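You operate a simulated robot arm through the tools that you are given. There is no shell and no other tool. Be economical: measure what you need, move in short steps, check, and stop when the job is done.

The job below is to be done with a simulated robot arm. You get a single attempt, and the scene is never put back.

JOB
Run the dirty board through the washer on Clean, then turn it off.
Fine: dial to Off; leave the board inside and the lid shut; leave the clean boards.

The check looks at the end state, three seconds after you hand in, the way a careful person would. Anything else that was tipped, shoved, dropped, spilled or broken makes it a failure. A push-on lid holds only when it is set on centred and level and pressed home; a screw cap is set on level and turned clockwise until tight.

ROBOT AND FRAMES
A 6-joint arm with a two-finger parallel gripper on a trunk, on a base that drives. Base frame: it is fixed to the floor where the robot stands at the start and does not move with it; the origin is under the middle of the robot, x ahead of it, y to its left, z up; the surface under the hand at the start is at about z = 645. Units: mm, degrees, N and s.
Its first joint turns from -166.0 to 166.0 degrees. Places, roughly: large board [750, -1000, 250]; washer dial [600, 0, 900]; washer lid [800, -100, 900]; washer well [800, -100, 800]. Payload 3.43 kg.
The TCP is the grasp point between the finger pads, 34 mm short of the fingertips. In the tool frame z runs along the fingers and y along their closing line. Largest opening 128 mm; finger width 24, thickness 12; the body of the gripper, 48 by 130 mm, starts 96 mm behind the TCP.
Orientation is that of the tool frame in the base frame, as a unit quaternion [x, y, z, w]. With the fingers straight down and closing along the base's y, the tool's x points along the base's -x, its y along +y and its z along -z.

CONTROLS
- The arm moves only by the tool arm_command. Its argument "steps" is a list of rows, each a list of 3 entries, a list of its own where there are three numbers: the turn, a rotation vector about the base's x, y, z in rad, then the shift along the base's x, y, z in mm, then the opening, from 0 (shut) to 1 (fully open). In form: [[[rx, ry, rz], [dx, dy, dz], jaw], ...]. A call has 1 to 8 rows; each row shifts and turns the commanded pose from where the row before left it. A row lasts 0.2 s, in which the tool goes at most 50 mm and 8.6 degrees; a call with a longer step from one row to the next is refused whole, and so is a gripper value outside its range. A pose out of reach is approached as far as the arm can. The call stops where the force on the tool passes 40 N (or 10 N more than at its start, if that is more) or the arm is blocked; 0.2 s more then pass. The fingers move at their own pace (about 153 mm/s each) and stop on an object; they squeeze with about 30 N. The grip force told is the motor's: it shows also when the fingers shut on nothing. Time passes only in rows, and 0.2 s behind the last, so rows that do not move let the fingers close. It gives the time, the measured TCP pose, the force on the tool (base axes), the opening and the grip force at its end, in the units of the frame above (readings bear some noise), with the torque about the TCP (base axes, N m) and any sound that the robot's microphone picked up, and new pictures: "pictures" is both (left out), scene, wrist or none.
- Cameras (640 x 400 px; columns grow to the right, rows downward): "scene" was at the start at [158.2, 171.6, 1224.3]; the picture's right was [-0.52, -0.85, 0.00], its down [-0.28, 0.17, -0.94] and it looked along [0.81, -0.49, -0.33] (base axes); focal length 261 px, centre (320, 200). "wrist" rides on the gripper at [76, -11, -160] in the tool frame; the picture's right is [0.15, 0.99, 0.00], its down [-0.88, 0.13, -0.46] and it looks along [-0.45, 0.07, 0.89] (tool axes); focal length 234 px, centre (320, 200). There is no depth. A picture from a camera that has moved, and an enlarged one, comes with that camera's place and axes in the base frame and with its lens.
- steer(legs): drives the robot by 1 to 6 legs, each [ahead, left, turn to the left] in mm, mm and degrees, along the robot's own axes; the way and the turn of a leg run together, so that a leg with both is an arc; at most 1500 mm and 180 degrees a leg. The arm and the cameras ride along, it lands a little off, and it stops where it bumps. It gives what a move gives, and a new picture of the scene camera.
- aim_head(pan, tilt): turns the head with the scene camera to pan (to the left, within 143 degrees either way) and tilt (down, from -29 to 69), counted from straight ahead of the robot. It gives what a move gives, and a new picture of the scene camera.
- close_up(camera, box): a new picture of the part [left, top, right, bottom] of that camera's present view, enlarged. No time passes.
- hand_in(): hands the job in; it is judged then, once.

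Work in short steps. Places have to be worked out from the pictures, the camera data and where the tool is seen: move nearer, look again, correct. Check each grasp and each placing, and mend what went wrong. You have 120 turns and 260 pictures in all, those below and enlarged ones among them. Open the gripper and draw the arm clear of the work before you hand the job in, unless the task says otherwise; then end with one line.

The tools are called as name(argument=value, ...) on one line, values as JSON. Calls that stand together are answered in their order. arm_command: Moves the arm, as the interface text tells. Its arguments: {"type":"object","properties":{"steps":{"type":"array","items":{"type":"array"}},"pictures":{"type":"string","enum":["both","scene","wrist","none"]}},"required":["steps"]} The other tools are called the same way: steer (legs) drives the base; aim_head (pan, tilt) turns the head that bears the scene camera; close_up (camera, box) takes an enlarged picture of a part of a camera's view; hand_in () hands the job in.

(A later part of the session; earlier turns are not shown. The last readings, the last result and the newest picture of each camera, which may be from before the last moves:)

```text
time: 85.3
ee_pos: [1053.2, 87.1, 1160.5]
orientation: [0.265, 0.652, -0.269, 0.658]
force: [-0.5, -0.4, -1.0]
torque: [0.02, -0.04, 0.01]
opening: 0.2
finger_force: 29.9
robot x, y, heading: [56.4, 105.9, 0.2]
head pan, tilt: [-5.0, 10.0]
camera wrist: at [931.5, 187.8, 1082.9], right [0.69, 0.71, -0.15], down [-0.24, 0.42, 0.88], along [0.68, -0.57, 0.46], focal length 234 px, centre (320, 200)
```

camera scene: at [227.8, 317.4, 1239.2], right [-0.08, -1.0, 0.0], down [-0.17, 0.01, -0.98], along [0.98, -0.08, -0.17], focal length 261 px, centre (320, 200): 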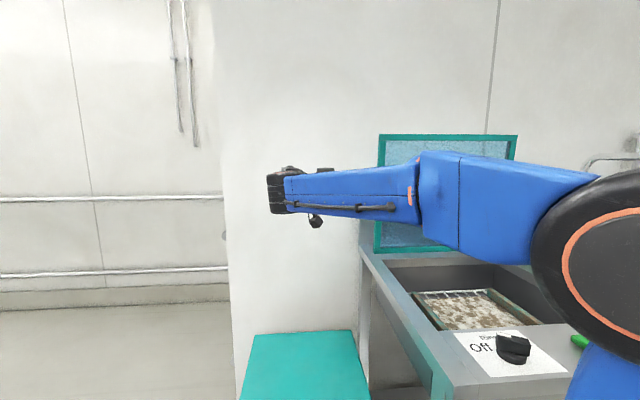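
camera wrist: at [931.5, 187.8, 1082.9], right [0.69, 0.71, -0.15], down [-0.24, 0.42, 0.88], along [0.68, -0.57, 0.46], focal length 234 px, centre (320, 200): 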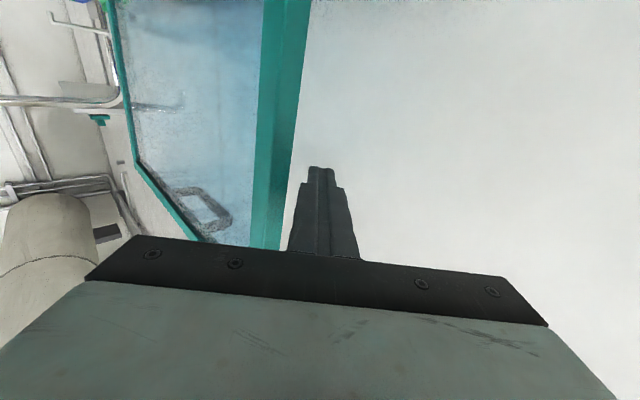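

A bit deeper, then pull toward -x and follow the lid's arc downward.

arm_command(steps=[[[0, 0, 0], [11, -10, 0], 0], [[0, 0, 0], [-24, 0, 0], 0], [[0, 0, 0], [-24.9, 0, -3], 0], [[0, 0, 0], [-21.6, 0, -5], 0], [[0, 0, 0], [-21, 0, -7], 0], [[0, 0, 0], [-20.4, 0, -8.4], 0]], pictures="both")

```text
time: 86.7
ee_pos: [949.7, 75.0, 1136.3]
orientation: [0.263, 0.652, -0.268, 0.658]
force: [1.3, 0.4, 0.8]
torque: [0.05, 0.01, 0.03]
opening: 0.0
finger_force: 30.3
robot x, y, heading: [55.3, 103.0, 0.2]
head pan, tilt: [-5.0, 10.0]
camera scene: at [228.1, 317.5, 1239.1], right [-0.08, -1.0, 0.0], down [-0.17, 0.01, -0.98], along [0.98, -0.08, -0.17], focal length 261 px, centre (320, 200)
camera wrist: at [828.5, 178.2, 1059.0], right [0.69, 0.71, -0.15], down [-0.24, 0.42, 0.88], along [0.68, -0.57, 0.46], focal length 234 px, centre (320, 200)
```

scene: 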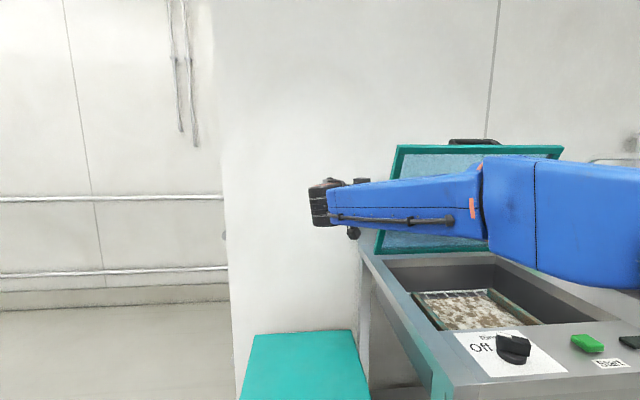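
wrist: 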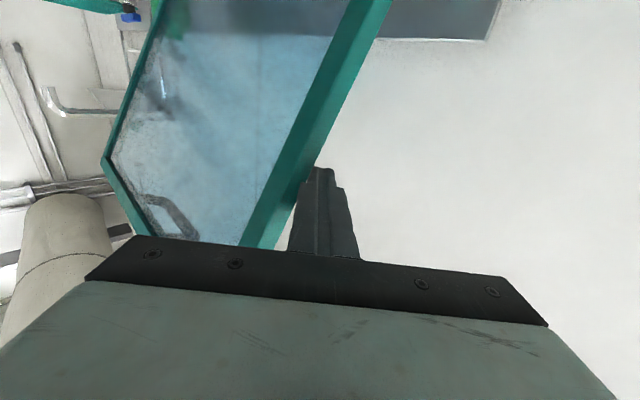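

The lid is closing with the hook. I continue the arc.

arm_command(steps=[[[0, 0, 0], [-19.6, 0, -10.2], 0], [[0, 0, 0], [-18.6, 0, -12], 0], [[0, 0, 0], [-17.5, 0, -13.4], 0], [[0, 0, 0], [-16.3, 0, -15], 0], [[0, 0, 0], [-14.9, 0, -16.3], 0], [[0, 0, 0], [-13.4, 0, -17.5], 0]], pictures="both")

```text
time: 88.1
ee_pos: [850.3, 76.0, 1053.2]
orientation: [0.263, 0.652, -0.268, 0.659]
force: [0.7, -0.1, -0.5]
torque: [-0.01, 0.01, 0.01]
opening: 0.0
finger_force: 29.6
robot x, y, heading: [56.0, 106.5, 0.0]
head pan, tilt: [-5.0, 10.0]
camera scene: at [228.1, 317.5, 1239.2], right [-0.08, -1.0, 0.0], down [-0.17, 0.01, -0.98], along [0.98, -0.08, -0.17], focal length 261 px, centre (320, 200)
camera wrist: at [729.6, 177.5, 975.1], right [0.69, 0.71, -0.15], down [-0.24, 0.42, 0.88], along [0.68, -0.57, 0.46], focal length 234 px, centre (320, 200)
```

scene: 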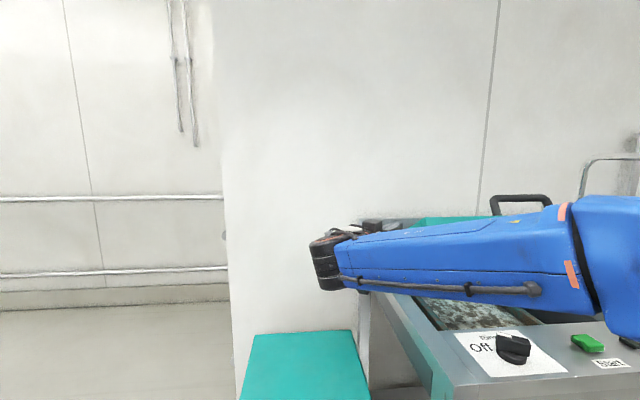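
wrist: 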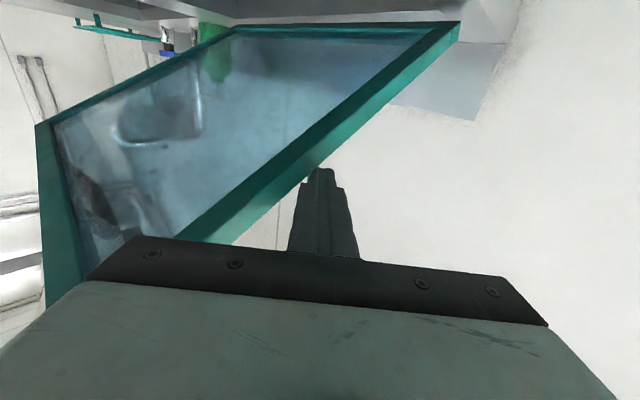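

Two more rows down, then I'll release by lifting and withdraw.

arm_command(steps=[[[0, 0, 0], [-12, 0, -18.6], 0], [[0, 0, 0], [-10.2, 0, -19], 0], [[0, 0, 0], [-5, 0, 25], 0], [[0, 0, 0], [-25, 25, 15], 0], [[0, 0, 0], [-30, 30, 10], 0], [[0, 0, 0], [-30, 30, 10], 0], [[0, 0, 0], [-30, 30, 10], 0], [[0, 0, 0], [-30, 30, 10], 0]], pictures="both")

```text
time: 89.9
ee_pos: [680.1, 222.0, 1094.5]
orientation: [0.266, 0.652, -0.27, 0.657]
force: [1.1, -1.0, -0.7]
torque: [-0.02, 0.0, 0.03]
opening: 0.0
finger_force: 30.3
robot x, y, heading: [60.8, 101.7, -0.1]
head pan, tilt: [-5.0, 10.0]
camera scene: at [228.1, 317.3, 1239.2], right [-0.08, -1.0, 0.0], down [-0.17, 0.01, -0.98], along [0.98, -0.08, -0.17], focal length 261 px, centre (320, 200)
camera wrist: at [558.0, 323.1, 1017.2], right [0.69, 0.71, -0.15], down [-0.24, 0.42, 0.88], along [0.68, -0.57, 0.46], focal length 234 px, centre (320, 200)
```

scene: 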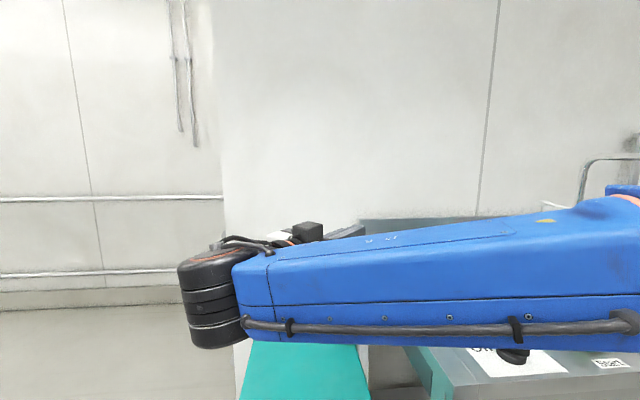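
wrist: 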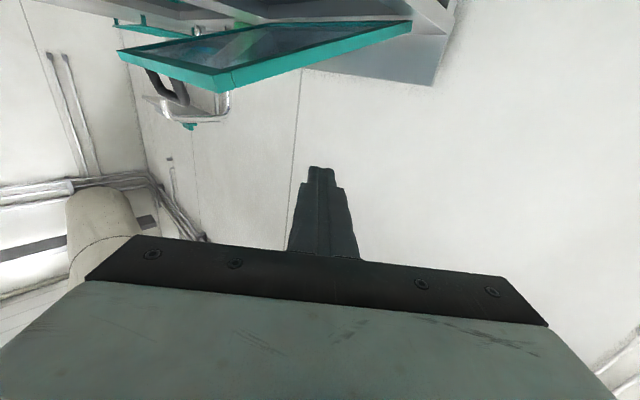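

Clear of the lid. I turn the tool back (yaw +45°, pitch down 90°).

arm_command(steps=[[[0, 0, 0.131], [-10, 0, 10], 0], [[0, 0, 0.131], [-10, 0, 10], 0], [[0, 0, 0.131], [-10, 0, 10], 0], [[0, 0, 0.131], [-10, 0, 10], 0], [[0, 0, 0.131], [-10, 0, 10], 0], [[0, 0, 0.131], [-10, 0, 10], 0], [[0, 0.143, 0], [0, 0, 0], 0], [[0, 0.143, 0], [0, 0, 0], 0]], pictures="none")

arm_command(steps=[[[0, 0.143, 0], [0, 0, 0], 0], [[0, 0.143, 0], [0, 0, 0], 0], [[0, 0.143, 0], [0, 0, 0], 0], [[0, 0.143, 0], [0, 0, 0], 0], [[0, 0.143, 0], [0, 0, 0], 0], [[0, 0.143, 0], [0, 0, 0], 0], [[0, 0.143, 0], [0, 0, 0], 0], [[0, 0.143, 0], [0, 0, 0], 0]], pictures="none")

arm_command(steps=[[[0, 0.139, 0], [0, 0, 0], 0], [[0, 0, 0], [0, 0, 0], 0]], pictures="none")

aim_head(pan=-25, tilt=25)

```text
time: 91.7
ee_pos: [620.0, 221.1, 1155.0]
orientation: [-0.007, 0.798, 0.006, 0.602]
force: [0.0, 0.3, 0.1]
torque: [-0.02, 0.03, 0.0]
opening: 0.0
finger_force: 30.3
robot x, y, heading: [61.2, 108.5, 0.2]
head pan, tilt: [-5.0, 10.0]
```

```text
time: 93.5
ee_pos: [617.8, 221.0, 1155.7]
orientation: [-0.002, 0.997, 0.008, 0.076]
force: [-0.5, -0.7, 0.9]
torque: [0.08, -0.04, 0.02]
opening: 0.2
finger_force: 29.5
robot x, y, heading: [55.5, 106.6, 0.1]
head pan, tilt: [-5.0, 10.0]
```

```text
time: 94.1
ee_pos: [619.3, 221.9, 1155.2]
orientation: [-0.001, 1.0, 0.008, 0.007]
force: [-0.1, 0.0, 0.2]
torque: [0.0, 0.03, 0.03]
opening: 0.0
finger_force: 28.6
robot x, y, heading: [58.8, 104.2, 0.1]
head pan, tilt: [-5.0, 10.0]
```

```text
time: 94.9
ee_pos: [619.5, 221.8, 1154.3]
orientation: [-0.001, 1.0, 0.008, 0.005]
force: [-0.2, -0.3, 0.6]
torque: [0.02, -0.03, -0.01]
opening: 0.0
finger_force: 30.4
robot x, y, heading: [54.4, 107.2, 0.3]
head pan, tilt: [-25.0, 25.0]
camera scene: at [219.1, 286.7, 1214.8], right [-0.42, -0.91, 0.0], down [-0.38, 0.18, -0.91], along [0.82, -0.38, -0.42], focal length 261 px, centre (320, 200)
```

scene: 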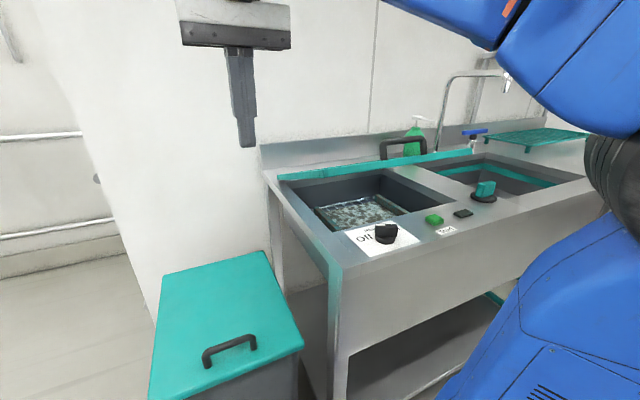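

The lid now stands at about 27°. I drive right so that the tool comes in front of the lid's left-centre frame.

steer(legs=[[0, -270, 0]])

arm_command(steps=[[[0, 0, 0], [0, 0, 0], 0]], pictures="wrist")

```text
time: 96.8
ee_pos: [619.5, -47.1, 1155.5]
orientation: [-0.001, 1.0, 0.008, 0.006]
force: [-0.1, -0.5, -0.4]
torque: [-0.01, 0.0, -0.04]
opening: 0.0
finger_force: 30.3
robot x, y, heading: [57.9, -168.2, 0.3]
head pan, tilt: [-25.0, 25.0]
camera scene: at [219.9, 17.3, 1214.8], right [-0.42, -0.91, 0.0], down [-0.38, 0.18, -0.91], along [0.82, -0.38, -0.42], focal length 261 px, centre (320, 200)
```

scene: 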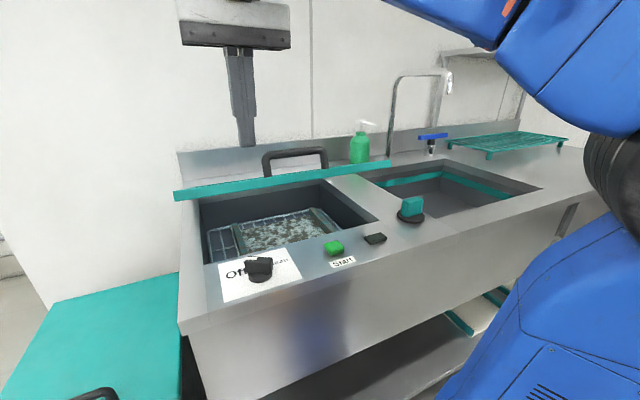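

```text
time: 97.2
ee_pos: [619.0, -47.8, 1154.4]
orientation: [-0.002, 1.0, 0.008, 0.006]
force: [-0.2, 1.1, -0.7]
torque: [-0.06, 0.02, -0.02]
opening: 0.0
finger_force: 30.1
robot x, y, heading: [58.2, -162.4, 0.2]
head pan, tilt: [-25.0, 25.0]
camera wrist: at [542.1, -62.8, 1313.0], right [-0.15, 0.99, 0.01], down [0.87, 0.13, 0.47], along [0.46, 0.08, -0.88], focal length 234 px, centre (320, 200)
```

wrist: 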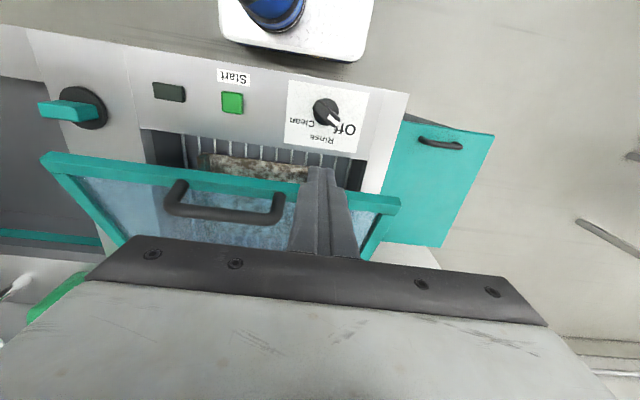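

The lid is at about 20°, front edge near (672, 1045). I move over its frame left of the handle and press down.

arm_command(steps=[[[0, 0, 0], [36, 5, 0], 0], [[0, 0, 0], [36, 5, 0], 0], [[0, 0, 0], [0, 0, -30], 0], [[0, 0, 0], [0, 0, -25], 0], [[0, 0, 0], [-4, 0, -20], 0], [[0, 0, 0], [-5, 0, -20], 0], [[0, 0, 0], [-5, 0, -20], 0]], pictures="both")

```text
time: 98.8
ee_pos: [677.3, -36.8, 1038.6]
orientation: [-0.002, 1.0, 0.008, 0.006]
force: [0.0, -0.1, 0.1]
torque: [-0.02, -0.02, 0.01]
opening: 0.1
finger_force: 29.5
robot x, y, heading: [58.7, -162.3, 0.3]
head pan, tilt: [-25.0, 25.0]
camera scene: at [219.9, 17.3, 1214.8], right [-0.42, -0.91, 0.0], down [-0.38, 0.18, -0.91], along [0.82, -0.38, -0.42], focal length 261 px, centre (320, 200)
camera wrist: at [600.0, -52.7, 1197.5], right [-0.15, 0.99, 0.01], down [0.87, 0.13, 0.47], along [0.46, 0.08, -0.88], focal length 234 px, centre (320, 200)
```

scene: 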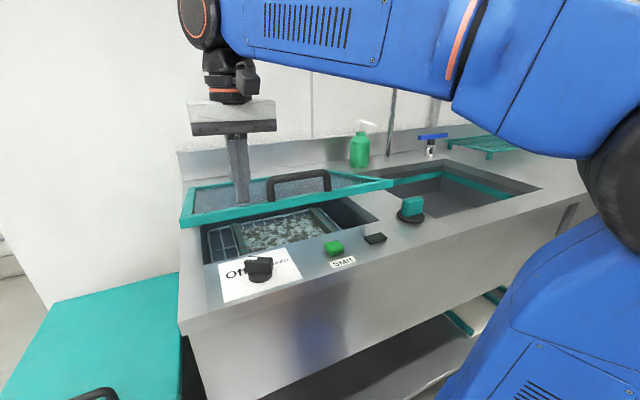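
wrist: 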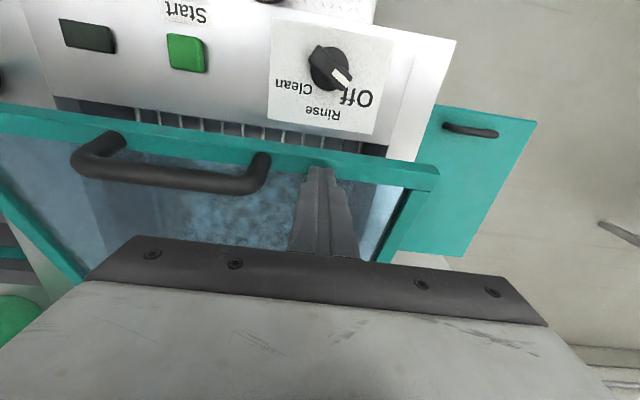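

It is following down. I shift onto the frame and keep pressing until shut.

arm_command(steps=[[[0, 0, 0], [-8, 0, -10], 0], [[0, 0, 0], [-4, 0, -20], 0], [[0, 0, 0], [-3, 0, -20], 0], [[0, 0, 0], [-1, 0, -20], 0], [[0, 0, 0], [0, 0, -15], 0], [[0, 0, 0], [0, 0, -8], 0], [[0, 0, 0], [0, 0, -5], 0]], pictures="both")

```text
time: 100.2
ee_pos: [661.1, -38.1, 954.5]
orientation: [-0.002, 1.0, 0.01, 0.01]
force: [-7.8, -2.2, 12.1]
torque: [-0.12, 0.39, -0.06]
opening: 0.2
finger_force: 29.6
robot x, y, heading: [58.0, -162.0, 0.3]
head pan, tilt: [-25.0, 25.0]
stopped in row 6: the force on the tool passed its limit at 59 N (the readings are from after the stop); the commanded pose is now the measured one
camera scene: at [219.3, 17.1, 1214.9], right [-0.42, -0.91, 0.0], down [-0.38, 0.18, -0.91], along [0.82, -0.38, -0.42], focal length 261 px, centre (320, 200)
camera wrist: at [582.3, -53.9, 1111.8], right [-0.15, 0.99, 0.02], down [0.87, 0.12, 0.48], along [0.47, 0.09, -0.88], focal length 234 px, centre (320, 200)
```

scene: 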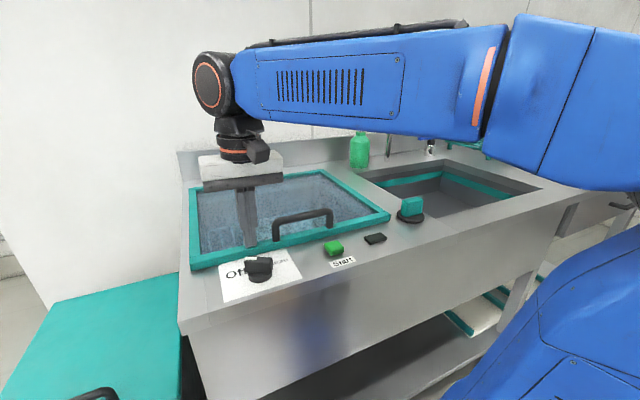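
wrist: 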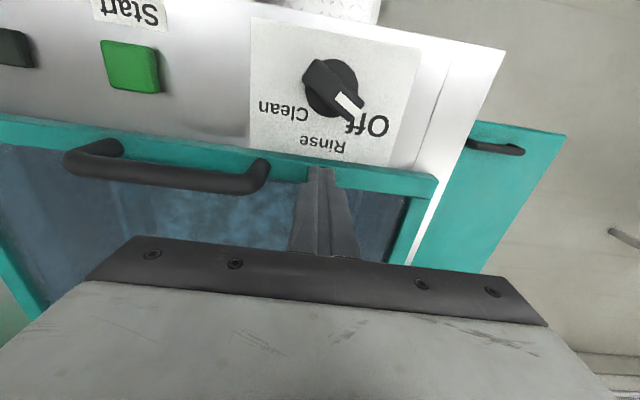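

The lid is shut (frame top ≈920). I rise, move over the dial (≈593,-38) and yaw +57° so that the fingers close across the knob's bar.

arm_command(steps=[[[0, 0, 0], [0, 0, 45], 0], [[0, 0, 0.142], [-15, 0, 20], 0], [[0, 0, 0.142], [-15, 0, 0], 0.4], [[0, 0, 0.142], [-15, 0, 0], 0.4], [[0, 0, 0.142], [-10, 0, 0], 0.4], [[0, 0, 0.142], [-8, 0, 0], 0.4], [[0, 0, 0.142], [-5, 0, 0], 0.4], [[0, 0, 0.142], [0, 0, 0], 0.4]], pictures="both")

close_up(camera="scene", box=[170, 150, 410, 300])

```text
time: 102.0
ee_pos: [593.0, -39.3, 1018.2]
orientation: [-0.48, 0.877, 0.013, 0.004]
force: [0.3, -0.5, -0.1]
torque: [0.0, 0.03, -0.02]
opening: 51.2
finger_force: 0.1
robot x, y, heading: [60.3, -164.9, 0.1]
head pan, tilt: [-25.0, 25.0]
camera scene: at [219.9, 17.3, 1214.8], right [-0.42, -0.91, 0.0], down [-0.38, 0.18, -0.91], along [0.82, -0.38, -0.42], focal length 261 px, centre (320, 200)
camera wrist: at [563.3, -113.1, 1176.2], right [-0.91, 0.41, 0.02], down [0.37, 0.8, 0.48], along [0.18, 0.44, -0.88], focal length 234 px, centre (320, 200)
```

scene: 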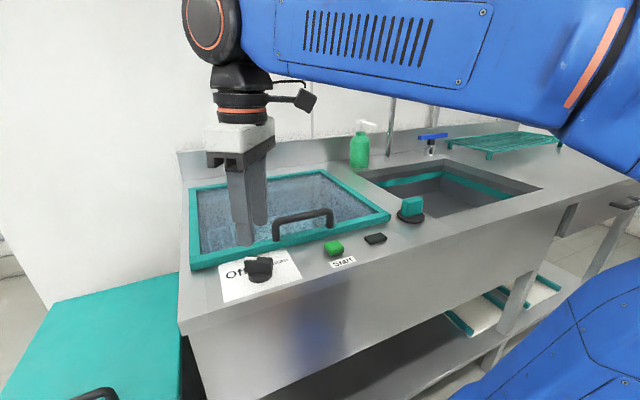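
wrist: 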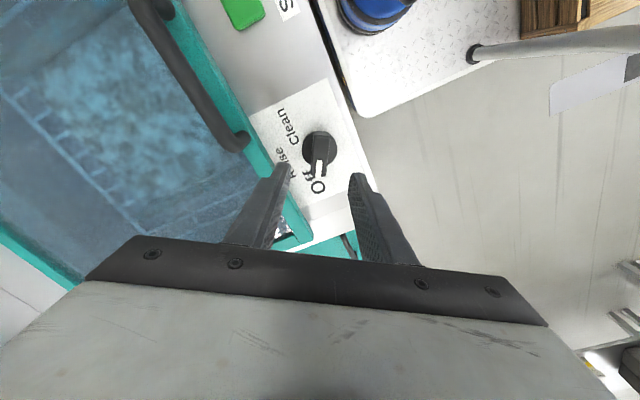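

```text
2.67 times, centred on (290, 225) of scene
camera zoom: at [219.9, 17.3, 1214.8], right [-0.42, -0.91, 0.0], down [-0.38, 0.18, -0.91], along [0.82, -0.38, -0.42], focal length 696 px, centre (400, 133)
```

zoom: 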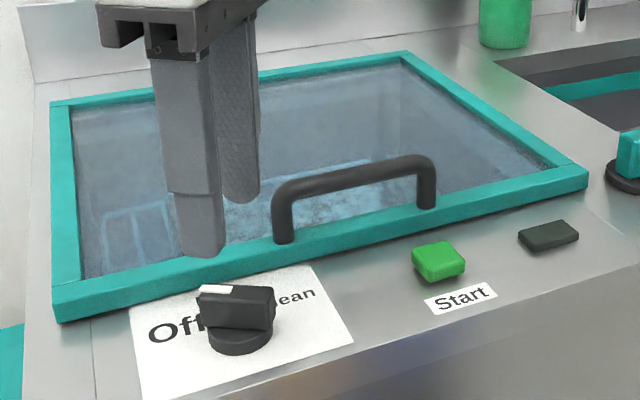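

The knob bar (top ≈932) is aligned between the fingers. I descend with a small correction.

arm_command(steps=[[[0, 0, 0], [-2, -3, -20], 0.4], [[0, 0, 0], [0, 0, -20], 0.4], [[0, 0, 0], [0, 0, -15], 0.4], [[0, 0, 0], [0, 0, -10], 0.4], [[0, 0, 0], [0, 0, -4], 0.4], [[0, 0, 0], [0, 0, 0], 0.4]], pictures="both")

close_up(camera="scene", box=[200, 200, 320, 300])

```text
time: 103.4
ee_pos: [592.7, -40.3, 949.7]
orientation: [-0.479, 0.878, 0.014, 0.005]
force: [-0.2, 1.2, 0.1]
torque: [-0.04, -0.01, 0.0]
opening: 51.2
finger_force: 0.1
robot x, y, heading: [59.9, -165.6, 0.3]
head pan, tilt: [-25.0, 25.0]
camera scene: at [219.9, 17.3, 1214.8], right [-0.42, -0.91, 0.0], down [-0.38, 0.18, -0.91], along [0.82, -0.38, -0.42], focal length 261 px, centre (320, 200)
camera wrist: at [561.6, -116.2, 1107.0], right [-0.91, 0.41, 0.02], down [0.37, 0.8, 0.48], along [0.18, 0.44, -0.88], focal length 234 px, centre (320, 200)
```

scene: 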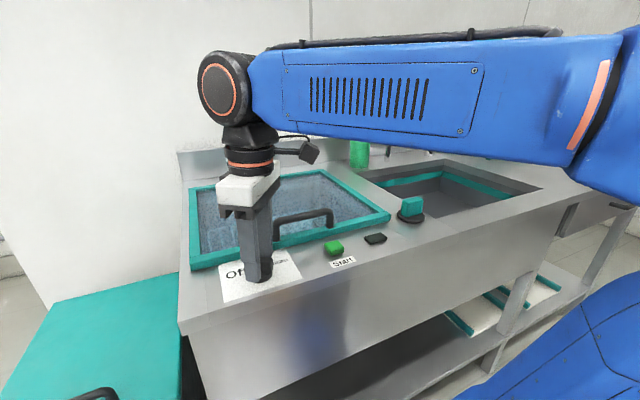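
wrist: 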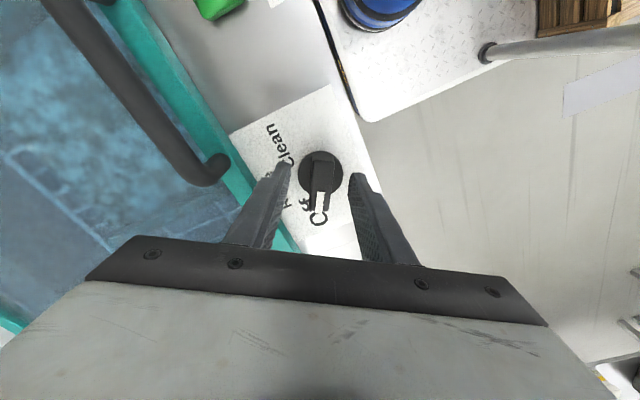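

```text
4.00 times, centred on (260, 250) of scene
camera zoom: at [219.9, 17.3, 1214.8], right [-0.42, -0.91, 0.0], down [-0.38, 0.18, -0.91], along [0.82, -0.38, -0.42], focal length 1044 px, centre (560, 0)
```

zoom: 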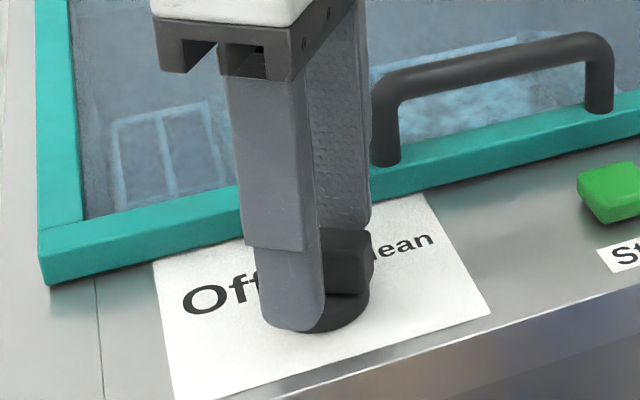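

The knob's centre is about (589,-47); I shift by (-4,-6) and close on the bar.

arm_command(steps=[[[0, 0, 0], [-4, -6, -1], 0.4], [[0, 0, 0], [0, 0, 0], 0.2], [[0, 0, 0], [0, 0, 0], 0], [[0, 0, 0], [0, 0, 0], 0], [[0, 0, 0], [0, 0, 0], 0]], pictures="wrist")

```text
time: 104.6
ee_pos: [587.2, -46.8, 946.9]
orientation: [-0.479, 0.878, 0.014, 0.003]
force: [-19.8, 10.6, -10.3]
torque: [0.14, -0.62, 0.25]
opening: 18.1
finger_force: 45.1
robot x, y, heading: [57.3, -165.2, -0.1]
head pan, tilt: [-25.0, 25.0]
camera wrist: at [557.1, -121.5, 1106.2], right [-0.91, 0.41, 0.02], down [0.37, 0.8, 0.48], along [0.18, 0.44, -0.88], focal length 234 px, centre (320, 200)
```

wrist: 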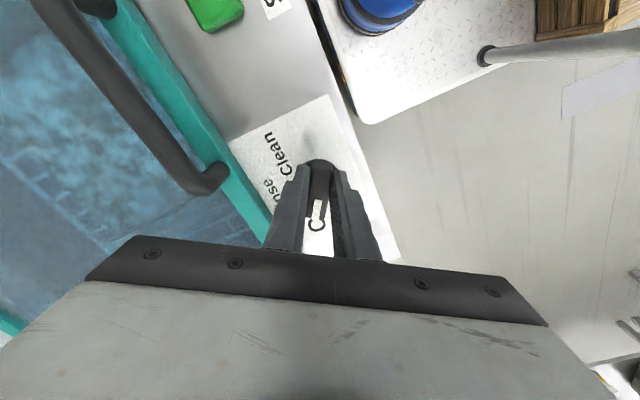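

Gripped (18 mm) with a side force; I shift slightly to relieve it, then start turning clockwise.

arm_command(steps=[[[0, 0, 0], [-2, 1, 0], 0], [[0, 0, -0.13], [0, 0, 0], 0], [[0, 0, -0.13], [0, 0, 0], 0], [[0, 0, -0.13], [0, 0, 0], 0], [[0, 0, -0.13], [0, 0, 0], 0]], pictures="wrist")

```text
time: 105.8
ee_pos: [584.8, -43.6, 947.4]
orientation: [-0.262, 0.965, 0.013, 0.008]
force: [-4.7, 9.5, 3.2]
torque: [-0.64, -0.15, 0.1]
opening: 18.4
finger_force: 45.5
robot x, y, heading: [59.5, -164.3, -0.0]
head pan, tilt: [-25.0, 25.0]
stopped in row 5: the force on the tool passed its limit at 43 N (the readings are from after the stop); the commanded pose is now the measured one
camera wrist: at [524.2, -97.5, 1106.2], right [-0.63, 0.78, 0.02], down [0.69, 0.54, 0.48], along [0.36, 0.31, -0.88], focal length 234 px, centre (320, 200)
```

wrist: 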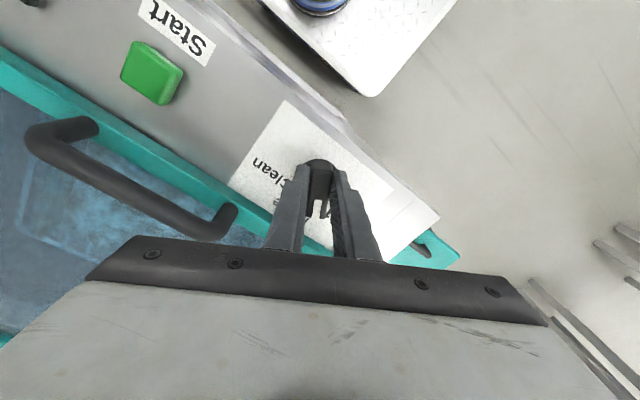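

Turned about 27°; I continue with a slight relief shift.

arm_command(steps=[[[0, 0, 0], [-1, 2, 0], 0], [[0, 0, -0.12], [0, 0, 0], 0], [[0, 0, -0.12], [0, 0.5, 0], 0], [[0, 0, -0.12], [0, 0.5, 0], 0], [[0, 0, -0.12], [0, 0, 0], 0]], pictures="wrist")

```text
time: 107.0
ee_pos: [583.3, -39.2, 947.8]
orientation: [-0.025, 1.0, 0.013, 0.009]
force: [-5.8, 23.0, 11.8]
torque: [-0.26, 0.14, 0.21]
opening: 18.4
finger_force: 45.0
robot x, y, heading: [58.4, -163.2, 0.5]
head pan, tilt: [-25.0, 25.0]
camera wrist: at [505.1, -59.5, 1106.2], right [-0.2, 0.98, 0.02], down [0.86, 0.16, 0.48], along [0.46, 0.11, -0.88], focal length 234 px, centre (320, 200)
```

wrist: 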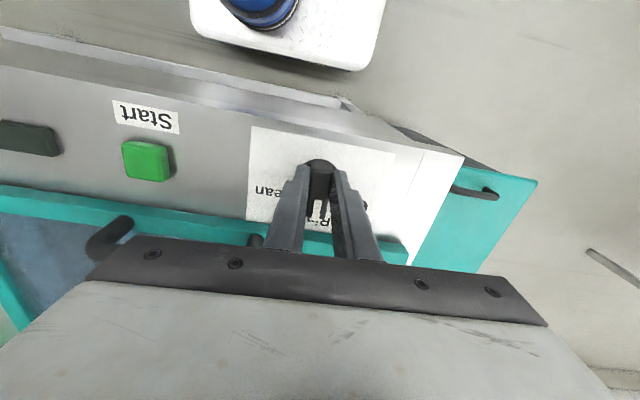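

The knob axis is about (590,-38) and I hold it 7 mm toward the front end of the bar; I add the matching translation as I turn.

arm_command(steps=[[[0, 0, 0], [0, 2, 0], 0], [[0, 0, -0.13], [0.2, 1, 0], 0], [[0, 0, -0.13], [0.3, 0.9, 0], 0], [[0, 0, -0.13], [0.4, 0.9, 0], 0], [[0, 0, -0.13], [0.5, 0.8, 0], 0], [[0, 0, -0.13], [0.5, 0.8, 0], 0]], pictures="wrist")

```text
time: 108.4
ee_pos: [584.4, -34.7, 948.2]
orientation: [0.296, 0.955, 0.008, 0.012]
force: [-31.4, 14.4, 6.4]
torque: [-0.35, 1.37, -0.05]
opening: 18.1
finger_force: 44.4
robot x, y, heading: [60.0, -166.9, 0.1]
head pan, tilt: [-25.0, 25.0]
camera wrist: at [511.5, -2.6, 1106.1], right [0.44, 0.9, 0.02], down [0.79, -0.4, 0.48], along [0.43, -0.19, -0.88], focal length 234 px, centre (320, 200)
```

wrist: 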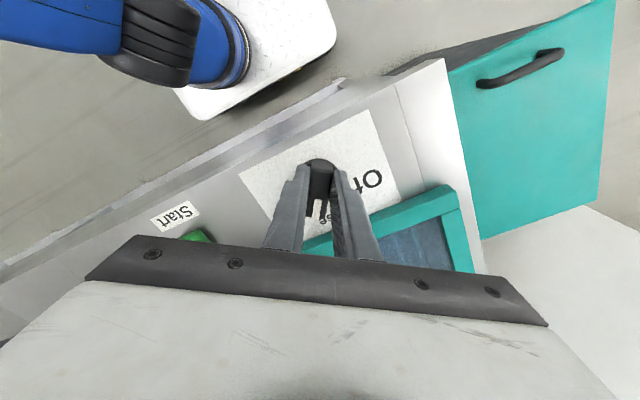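

At -34° now; I relieve the force along the bar and finish the turn.

arm_command(steps=[[[0, 0, 0], [-2, 1.5, 0], 0], [[0, 0, -0.12], [0, 1, 0], 0], [[0, 0, -0.12], [0, 1, 0], 0], [[0, 0, -0.12], [0, 1, 0], 0], [[0, 0, 0], [0, 0, 0], 0]], pictures="both")

```text
time: 109.6
ee_pos: [585.2, -31.8, 948.3]
orientation: [0.463, 0.886, 0.006, 0.016]
force: [35.8, -14.2, 9.7]
torque: [-0.95, -0.13, 0.18]
opening: 18.7
finger_force: 45.0
robot x, y, heading: [55.5, -166.2, 0.4]
head pan, tilt: [-25.0, 25.0]
camera scene: at [221.0, 17.0, 1214.7], right [-0.42, -0.91, 0.0], down [-0.38, 0.18, -0.91], along [0.82, -0.38, -0.42], focal length 261 px, centre (320, 200)
camera wrist: at [528.6, 24.2, 1105.8], right [0.73, 0.69, 0.02], down [0.6, -0.65, 0.48], along [0.34, -0.33, -0.88], focal length 234 px, centre (320, 200)
```

scene: 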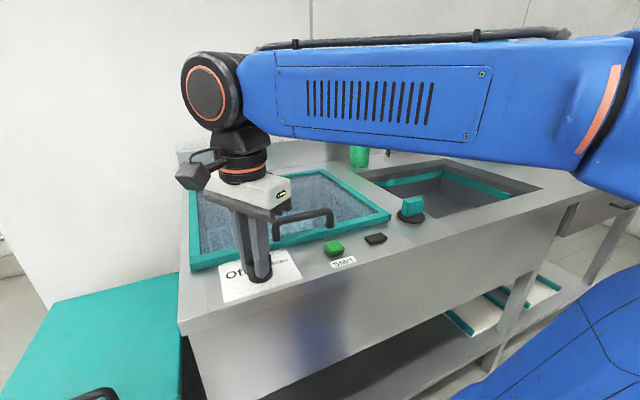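
wrist: 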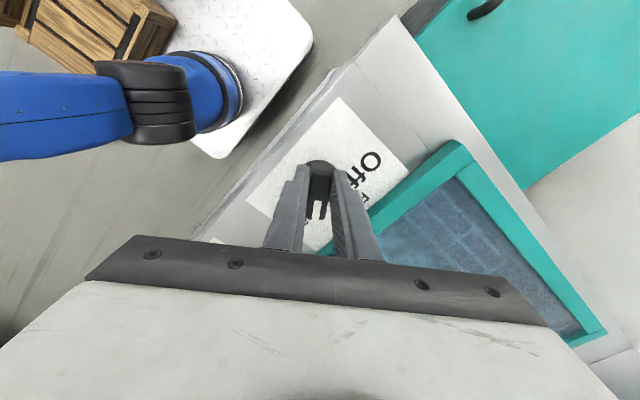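

Turned to -55°. I open and rise to view the dial.

arm_command(steps=[[[0, 0, 0], [0, 0, 0], 0.3], [[0, 0, 0], [0, 0, 0], 0.4], [[0, 0, 0], [0, 0, 30], 0.4], [[0, 0, 0], [0, 0, 40], 0.4], [[0, 0, 0], [0, 0, 30], 0.4]], pictures="both")

close_up(camera="scene", box=[180, 200, 340, 310])

close_up(camera="wrist", box=[240, 90, 400, 220])

```text
time: 110.8
ee_pos: [584.5, -29.6, 1049.2]
orientation: [0.462, 0.887, 0.006, 0.014]
force: [-0.5, 1.3, -0.3]
torque: [-0.02, 0.02, 0.05]
opening: 51.2
finger_force: 0.1
robot x, y, heading: [58.5, -164.9, 0.1]
head pan, tilt: [-25.0, 25.0]
camera scene: at [219.6, 17.7, 1214.8], right [-0.42, -0.91, 0.0], down [-0.38, 0.18, -0.91], along [0.82, -0.38, -0.42], focal length 261 px, centre (320, 200)
camera wrist: at [527.0, 25.1, 1206.5], right [0.73, 0.69, 0.02], down [0.6, -0.65, 0.48], along [0.34, -0.33, -0.88], focal length 234 px, centre (320, 200)
```

scene: 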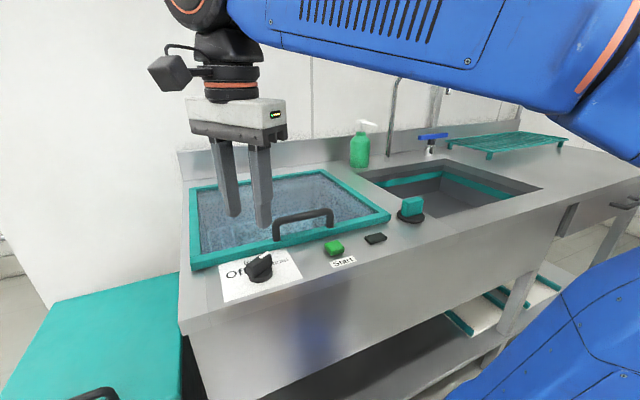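
wrist: 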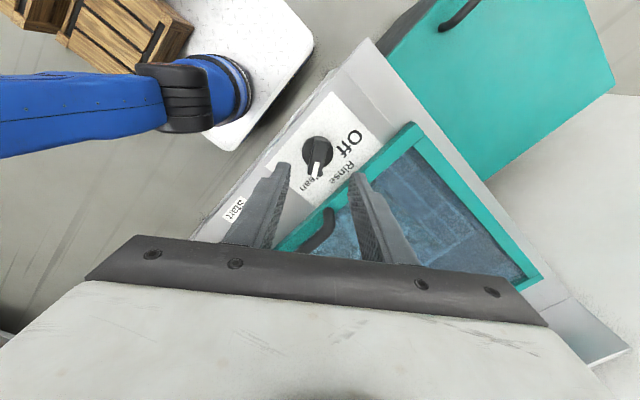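

```text
3.64 times, centred on (260, 255) of scene
camera zoom: at [219.6, 17.7, 1214.8], right [-0.42, -0.91, 0.0], down [-0.38, 0.18, -0.91], along [0.82, -0.38, -0.42], focal length 949 px, centre (538, 0)
```

zoom: 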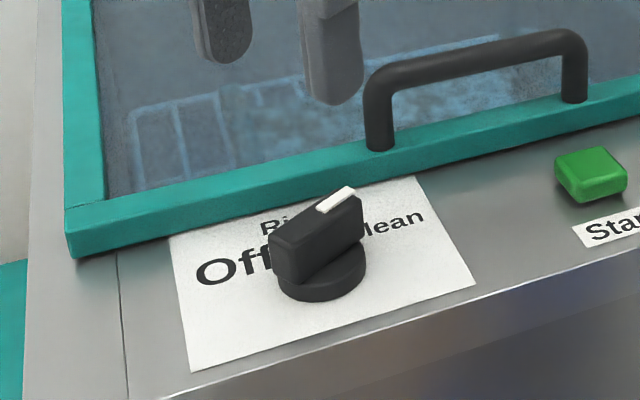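

```text
3.08 times, centred on (320, 155) of wrist
camera zoom: at [527.0, 25.1, 1206.5], right [0.73, 0.69, 0.02], down [0.6, -0.65, 0.48], along [0.34, -0.33, -0.88], focal length 720 px, centre (320, 338)
```

zoom: 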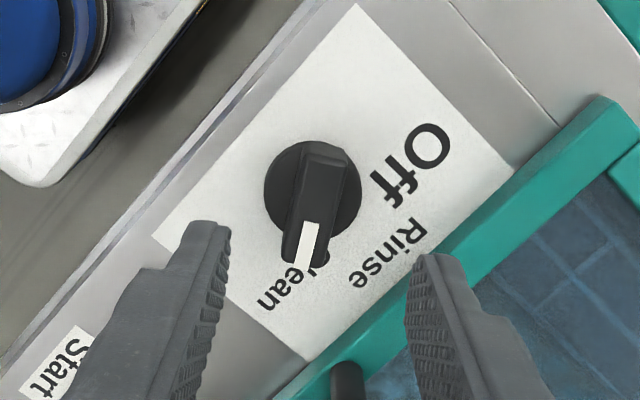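

The pointer is at Clean. Now I move over the green Start button (≈598,-188) with closed fingers and the tool yawed back.

arm_command(steps=[[[0, 0, 0.138], [2, -23, 0], 0.2], [[0, 0, 0.138], [2, -23, 0], 0], [[0, 0, 0.138], [2, -23, 0], 0], [[0, 0, 0.138], [2, -23, 0], 0], [[0, 0, 0.138], [2, -22, 0], 0], [[0, 0, 0.138], [2, -22, 0], 0], [[0, 0, 0.138], [1, -22, 0], 0], [[0, 0, 0], [0, 0, -30], 0]], pictures="both")

close_up(camera="scene", box=[240, 180, 400, 290])

```text
time: 112.6
ee_pos: [596.0, -188.7, 1019.2]
orientation: [-0.003, 1.0, 0.012, 0.01]
force: [-0.6, -0.4, 0.4]
torque: [-0.02, -0.02, 0.01]
opening: 0.0
finger_force: 29.8
robot x, y, heading: [55.7, -159.7, 0.4]
head pan, tilt: [-25.0, 25.0]
camera scene: at [219.5, 17.7, 1214.8], right [-0.42, -0.91, 0.0], down [-0.38, 0.18, -0.91], along [0.82, -0.38, -0.42], focal length 261 px, centre (320, 200)
camera wrist: at [518.6, -205.1, 1176.8], right [-0.15, 0.99, 0.02], down [0.87, 0.13, 0.48], along [0.47, 0.09, -0.88], focal length 234 px, centre (320, 200)
```

scene: 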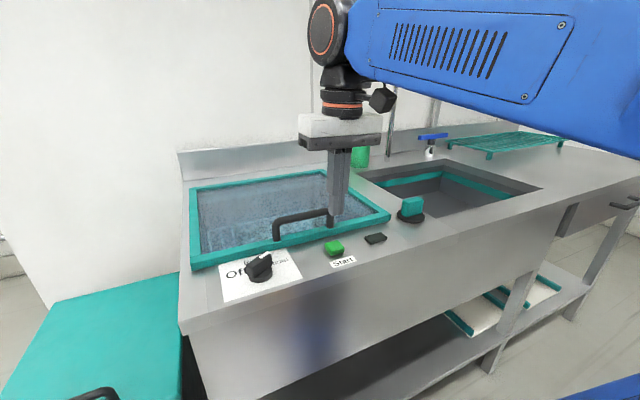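
wrist: 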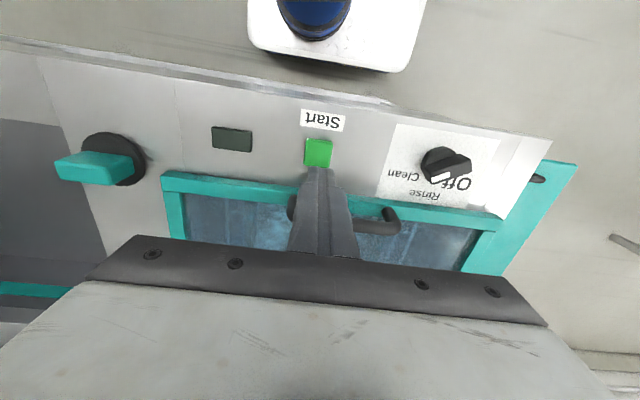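

```text
3.64 times, centred on (320, 235) of scene
camera zoom: at [219.5, 17.7, 1214.8], right [-0.42, -0.91, 0.0], down [-0.38, 0.18, -0.91], along [0.82, -0.38, -0.42], focal length 949 px, centre (320, 73)
```

zoom: 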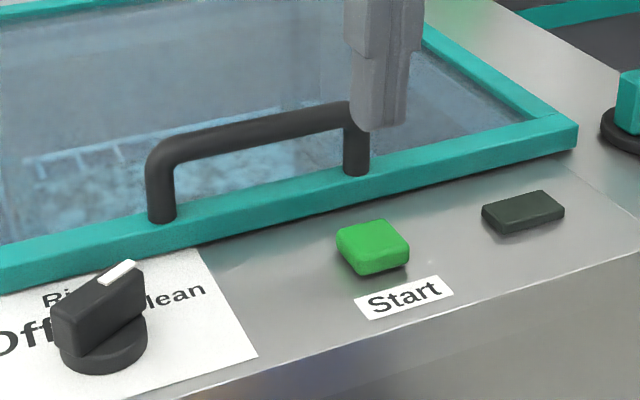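

Directly above the button. I lower and press it.

arm_command(steps=[[[0, 0, 0], [0, 0, -35], 0], [[0, 0, 0], [0, 0, -25], 0], [[0, 0, 0], [0, 0, -6], 0], [[0, 0, 0], [0, 0, -4], 0], [[0, 0, 0], [0, 0, -3], 0], [[0, 0, 0], [0, 0, -3], 0], [[0, 0, 0], [0, 0, -2], 0], [[0, 0, 0], [0, 0, -2], 0]], pictures="scene")

close_up(camera="scene", box=[240, 180, 400, 290])

```text
time: 114.4
ee_pos: [595.6, -188.0, 939.1]
orientation: [-0.003, 1.0, 0.012, 0.01]
force: [8.5, 5.3, 29.2]
torque: [0.1, 0.03, -0.04]
opening: 0.0
finger_force: 29.5
robot x, y, heading: [56.7, -161.1, 0.6]
head pan, tilt: [-25.0, 25.0]
heard: click
camera scene: at [219.2, 17.9, 1214.8], right [-0.42, -0.91, 0.0], down [-0.38, 0.18, -0.91], along [0.82, -0.38, -0.42], focal length 261 px, centre (320, 200)
```

scene: 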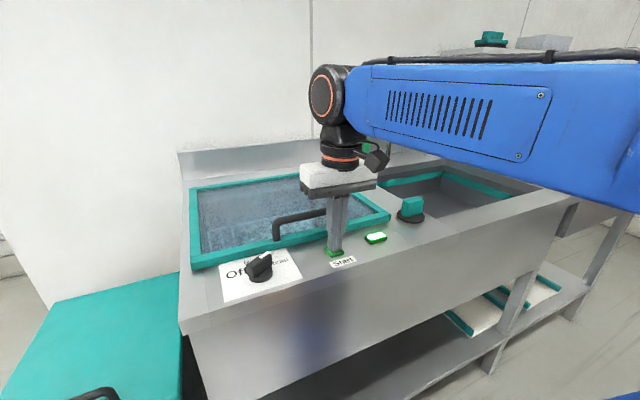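

```text
3.64 times, centred on (320, 235) of scene
camera zoom: at [219.2, 17.9, 1214.8], right [-0.42, -0.91, 0.0], down [-0.38, 0.18, -0.91], along [0.82, -0.38, -0.42], focal length 949 px, centre (320, 73)
```

zoom: 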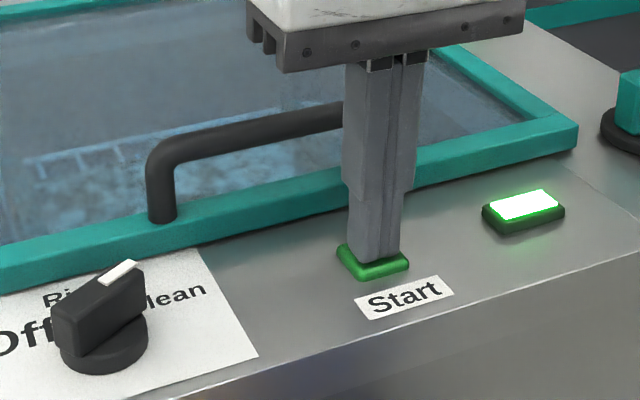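

Click heard and the lamp is lit green: it is running. I rise and wait, watching the lamp.

arm_command(steps=[[[0, 0, 0], [0, 0, 20], 0], [[0, 0, 0], [0, 0, 45], 0], [[0, 0, 0], [0, 0, 45], 0], [[0, 0, 0], [0, 0, 0], 0], [[0, 0, 0], [0, 0, 0], 0], [[0, 0, 0], [0, 0, 0], 0], [[0, 0, 0], [0, 0, 0], 0], [[0, 0, 0], [0, 0, 0], 0]], pictures="scene")

arm_command(steps=[[[0, 0, 0], [0, 0, 0], 0], [[0, 0, 0], [0, 0, 0], 0], [[0, 0, 0], [0, 0, 0], 0], [[0, 0, 0], [0, 0, 0], 0], [[0, 0, 0], [0, 0, 0], 0], [[0, 0, 0], [0, 0, 0], 0], [[0, 0, 0], [0, 0, 0], 0], [[0, 0, 0], [0, 0, 0], 0]], pictures="scene")

```text
time: 116.2
ee_pos: [596.4, -187.6, 1047.8]
orientation: [-0.002, 1.0, 0.012, 0.009]
force: [0.7, -0.2, 0.1]
torque: [0.01, 0.0, -0.03]
opening: 0.0
finger_force: 30.0
robot x, y, heading: [57.6, -163.9, 0.3]
head pan, tilt: [-25.0, 25.0]
camera scene: at [219.6, 17.7, 1214.8], right [-0.42, -0.91, 0.0], down [-0.38, 0.18, -0.91], along [0.82, -0.38, -0.42], focal length 261 px, centre (320, 200)
```

scene: 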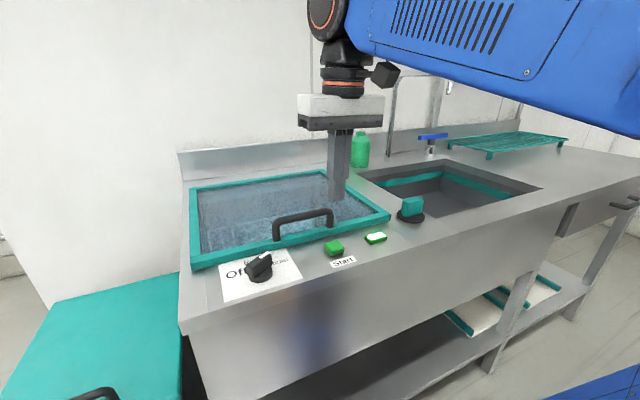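

```text
time: 118.0
ee_pos: [595.3, -188.6, 1049.3]
orientation: [-0.003, 1.0, 0.012, 0.011]
force: [0.5, -0.9, 0.3]
torque: [-0.01, 0.02, 0.01]
opening: 0.0
finger_force: 29.6
robot x, y, heading: [60.8, -161.0, 0.0]
head pan, tilt: [-25.0, 25.0]
camera scene: at [219.5, 17.7, 1214.8], right [-0.42, -0.91, 0.0], down [-0.38, 0.18, -0.91], along [0.82, -0.38, -0.42], focal length 261 px, centre (320, 200)
```

scene: 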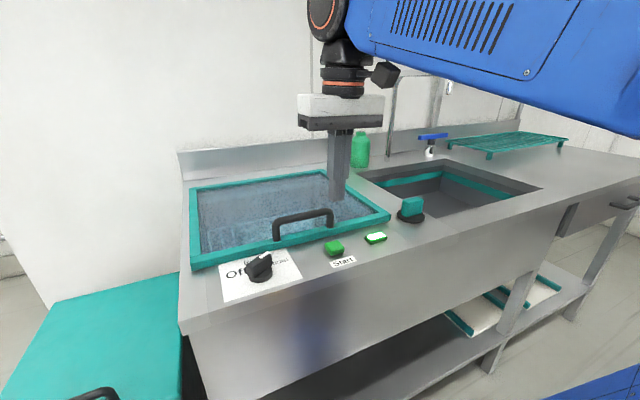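

Lamp still lit. While waiting I go back over the dial (590,-38), yawing to -58°, without touching it.

arm_command(steps=[[[0, 0, -0.126], [-1, 19, -3], 0], [[0, 0, -0.126], [-1, 19, -3], 0], [[0, 0, -0.126], [-1, 19, -3], 0], [[0, 0, -0.126], [-1, 19, -3], 0], [[0, 0, -0.126], [-1, 19, -3], 0.4], [[0, 0, -0.126], [-1, 19, -3], 0.4], [[0, 0, -0.126], [0, 19, -3], 0.4], [[0, 0, -0.126], [0, 18, -3], 0.4]], pictures="both")

close_up(camera="wrist", box=[240, 90, 400, 220])

```text
time: 119.8
ee_pos: [590.8, -38.1, 1024.6]
orientation: [0.482, 0.876, 0.005, 0.014]
force: [-0.7, 0.5, 0.1]
torque: [0.02, -0.01, 0.01]
opening: 51.3
finger_force: 0.1
robot x, y, heading: [57.5, -165.1, 0.5]
head pan, tilt: [-25.0, 25.0]
camera scene: at [219.5, 17.6, 1214.8], right [-0.42, -0.91, 0.0], down [-0.38, 0.18, -0.91], along [0.82, -0.38, -0.42], focal length 261 px, centre (320, 200)
camera wrist: at [536.5, 20.3, 1182.3], right [0.76, 0.65, 0.02], down [0.57, -0.67, 0.48], along [0.32, -0.35, -0.88], focal length 234 px, centre (320, 200)
```

scene: 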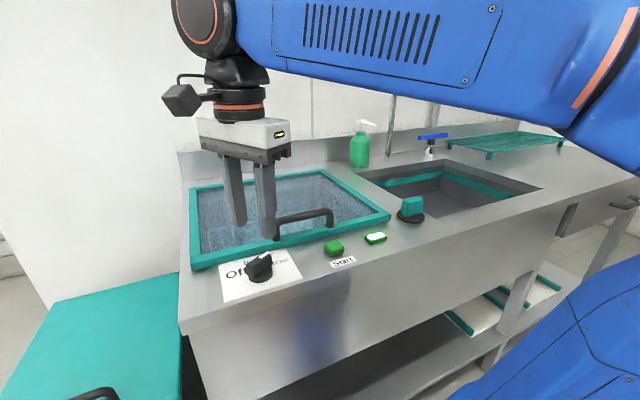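
wrist: 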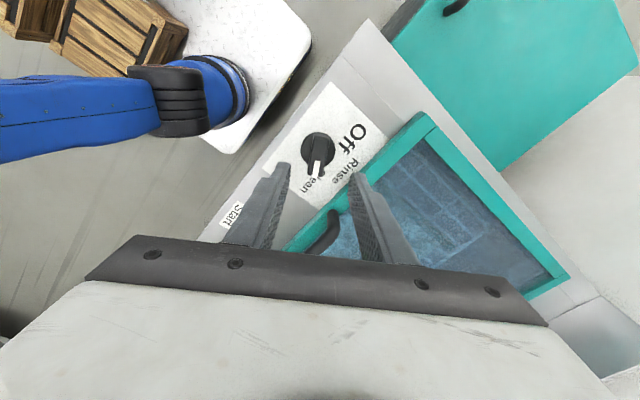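

```text
3.08 times, centred on (320, 155) of wrist
camera zoom: at [536.5, 20.3, 1182.3], right [0.76, 0.65, 0.02], down [0.57, -0.67, 0.48], along [0.32, -0.35, -0.88], focal length 720 px, centre (320, 338)
```

zoom: 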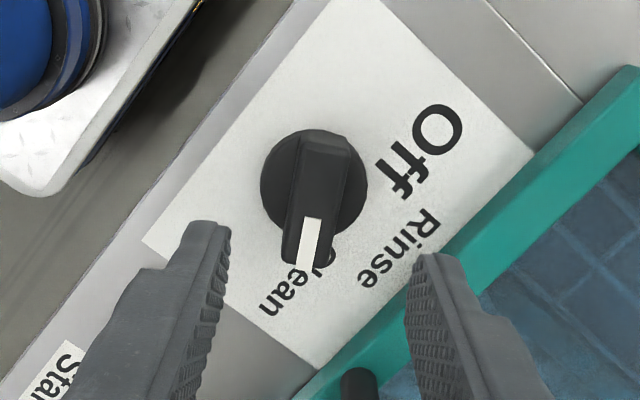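

Aligned. Now waiting for the cycle to end.

arm_command(steps=[[[0, 0, 0], [0, 0, 0], 0.4], [[0, 0, 0], [0, 0, 0], 0.4], [[0, 0, 0], [0, 0, 0], 0.4], [[0, 0, 0], [0, 0, 0], 0.4], [[0, 0, 0], [0, 0, 0], 0.4], [[0, 0, 0], [0, 0, 0], 0.4], [[0, 0, 0], [0, 0, 0], 0.4], [[0, 0, 0], [0, 0, 0], 0.4]], pictures="none")

arm_command(steps=[[[0, 0, 0], [0, 0, 0], 0.4], [[0, 0, 0], [0, 0, 0], 0.4], [[0, 0, 0], [0, 0, 0], 0.4], [[0, 0, 0], [0, 0, 0], 0.4], [[0, 0, 0], [0, 0, 0], 0.4], [[0, 0, 0], [0, 0, 0], 0.4], [[0, 0, 0], [0, 0, 0], 0.4], [[0, 0, 0], [0, 0, 0], 0.4]], pictures="none")

arm_command(steps=[[[0, 0, 0], [0, 0, 0], 0.4], [[0, 0, 0], [0, 0, 0], 0.4], [[0, 0, 0], [0, 0, 0], 0.4], [[0, 0, 0], [0, 0, 0], 0.4], [[0, 0, 0], [0, 0, 0], 0.4], [[0, 0, 0], [0, 0, 0], 0.4], [[0, 0, 0], [0, 0, 0], 0.4], [[0, 0, 0], [0, 0, 0], 0.4]], pictures="scene")

```text
time: 121.6
ee_pos: [590.3, -37.5, 1023.8]
orientation: [0.48, 0.877, 0.005, 0.014]
force: [0.6, -0.5, 0.0]
torque: [-0.04, 0.03, -0.01]
opening: 51.3
finger_force: 0.0
robot x, y, heading: [53.9, -161.5, 0.3]
head pan, tilt: [-25.0, 25.0]
```

```text
time: 123.4
ee_pos: [590.5, -37.7, 1024.9]
orientation: [0.481, 0.877, 0.005, 0.014]
force: [0.9, -0.8, 0.2]
torque: [-0.01, 0.0, -0.01]
opening: 51.3
finger_force: 0.0
robot x, y, heading: [57.8, -164.5, 0.1]
head pan, tilt: [-25.0, 25.0]
```

```text
time: 125.2
ee_pos: [591.0, -38.1, 1024.1]
orientation: [0.481, 0.876, 0.006, 0.014]
force: [0.1, -0.2, -0.8]
torque: [0.01, 0.02, 0.0]
opening: 51.0
finger_force: 0.1
robot x, y, heading: [59.4, -167.1, 0.1]
head pan, tilt: [-25.0, 25.0]
camera scene: at [219.5, 17.7, 1214.8], right [-0.42, -0.91, 0.0], down [-0.38, 0.18, -0.91], along [0.82, -0.38, -0.42], focal length 261 px, centre (320, 200)
```

scene: 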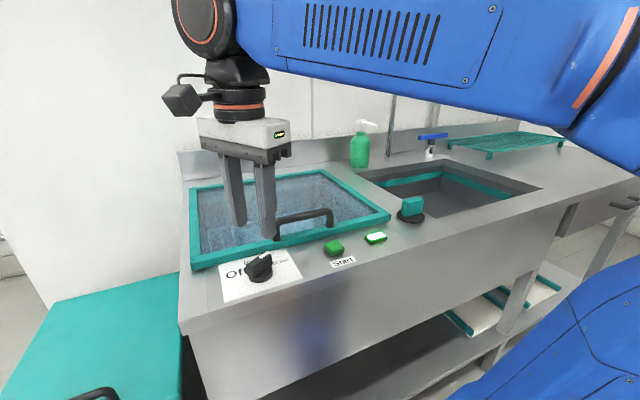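

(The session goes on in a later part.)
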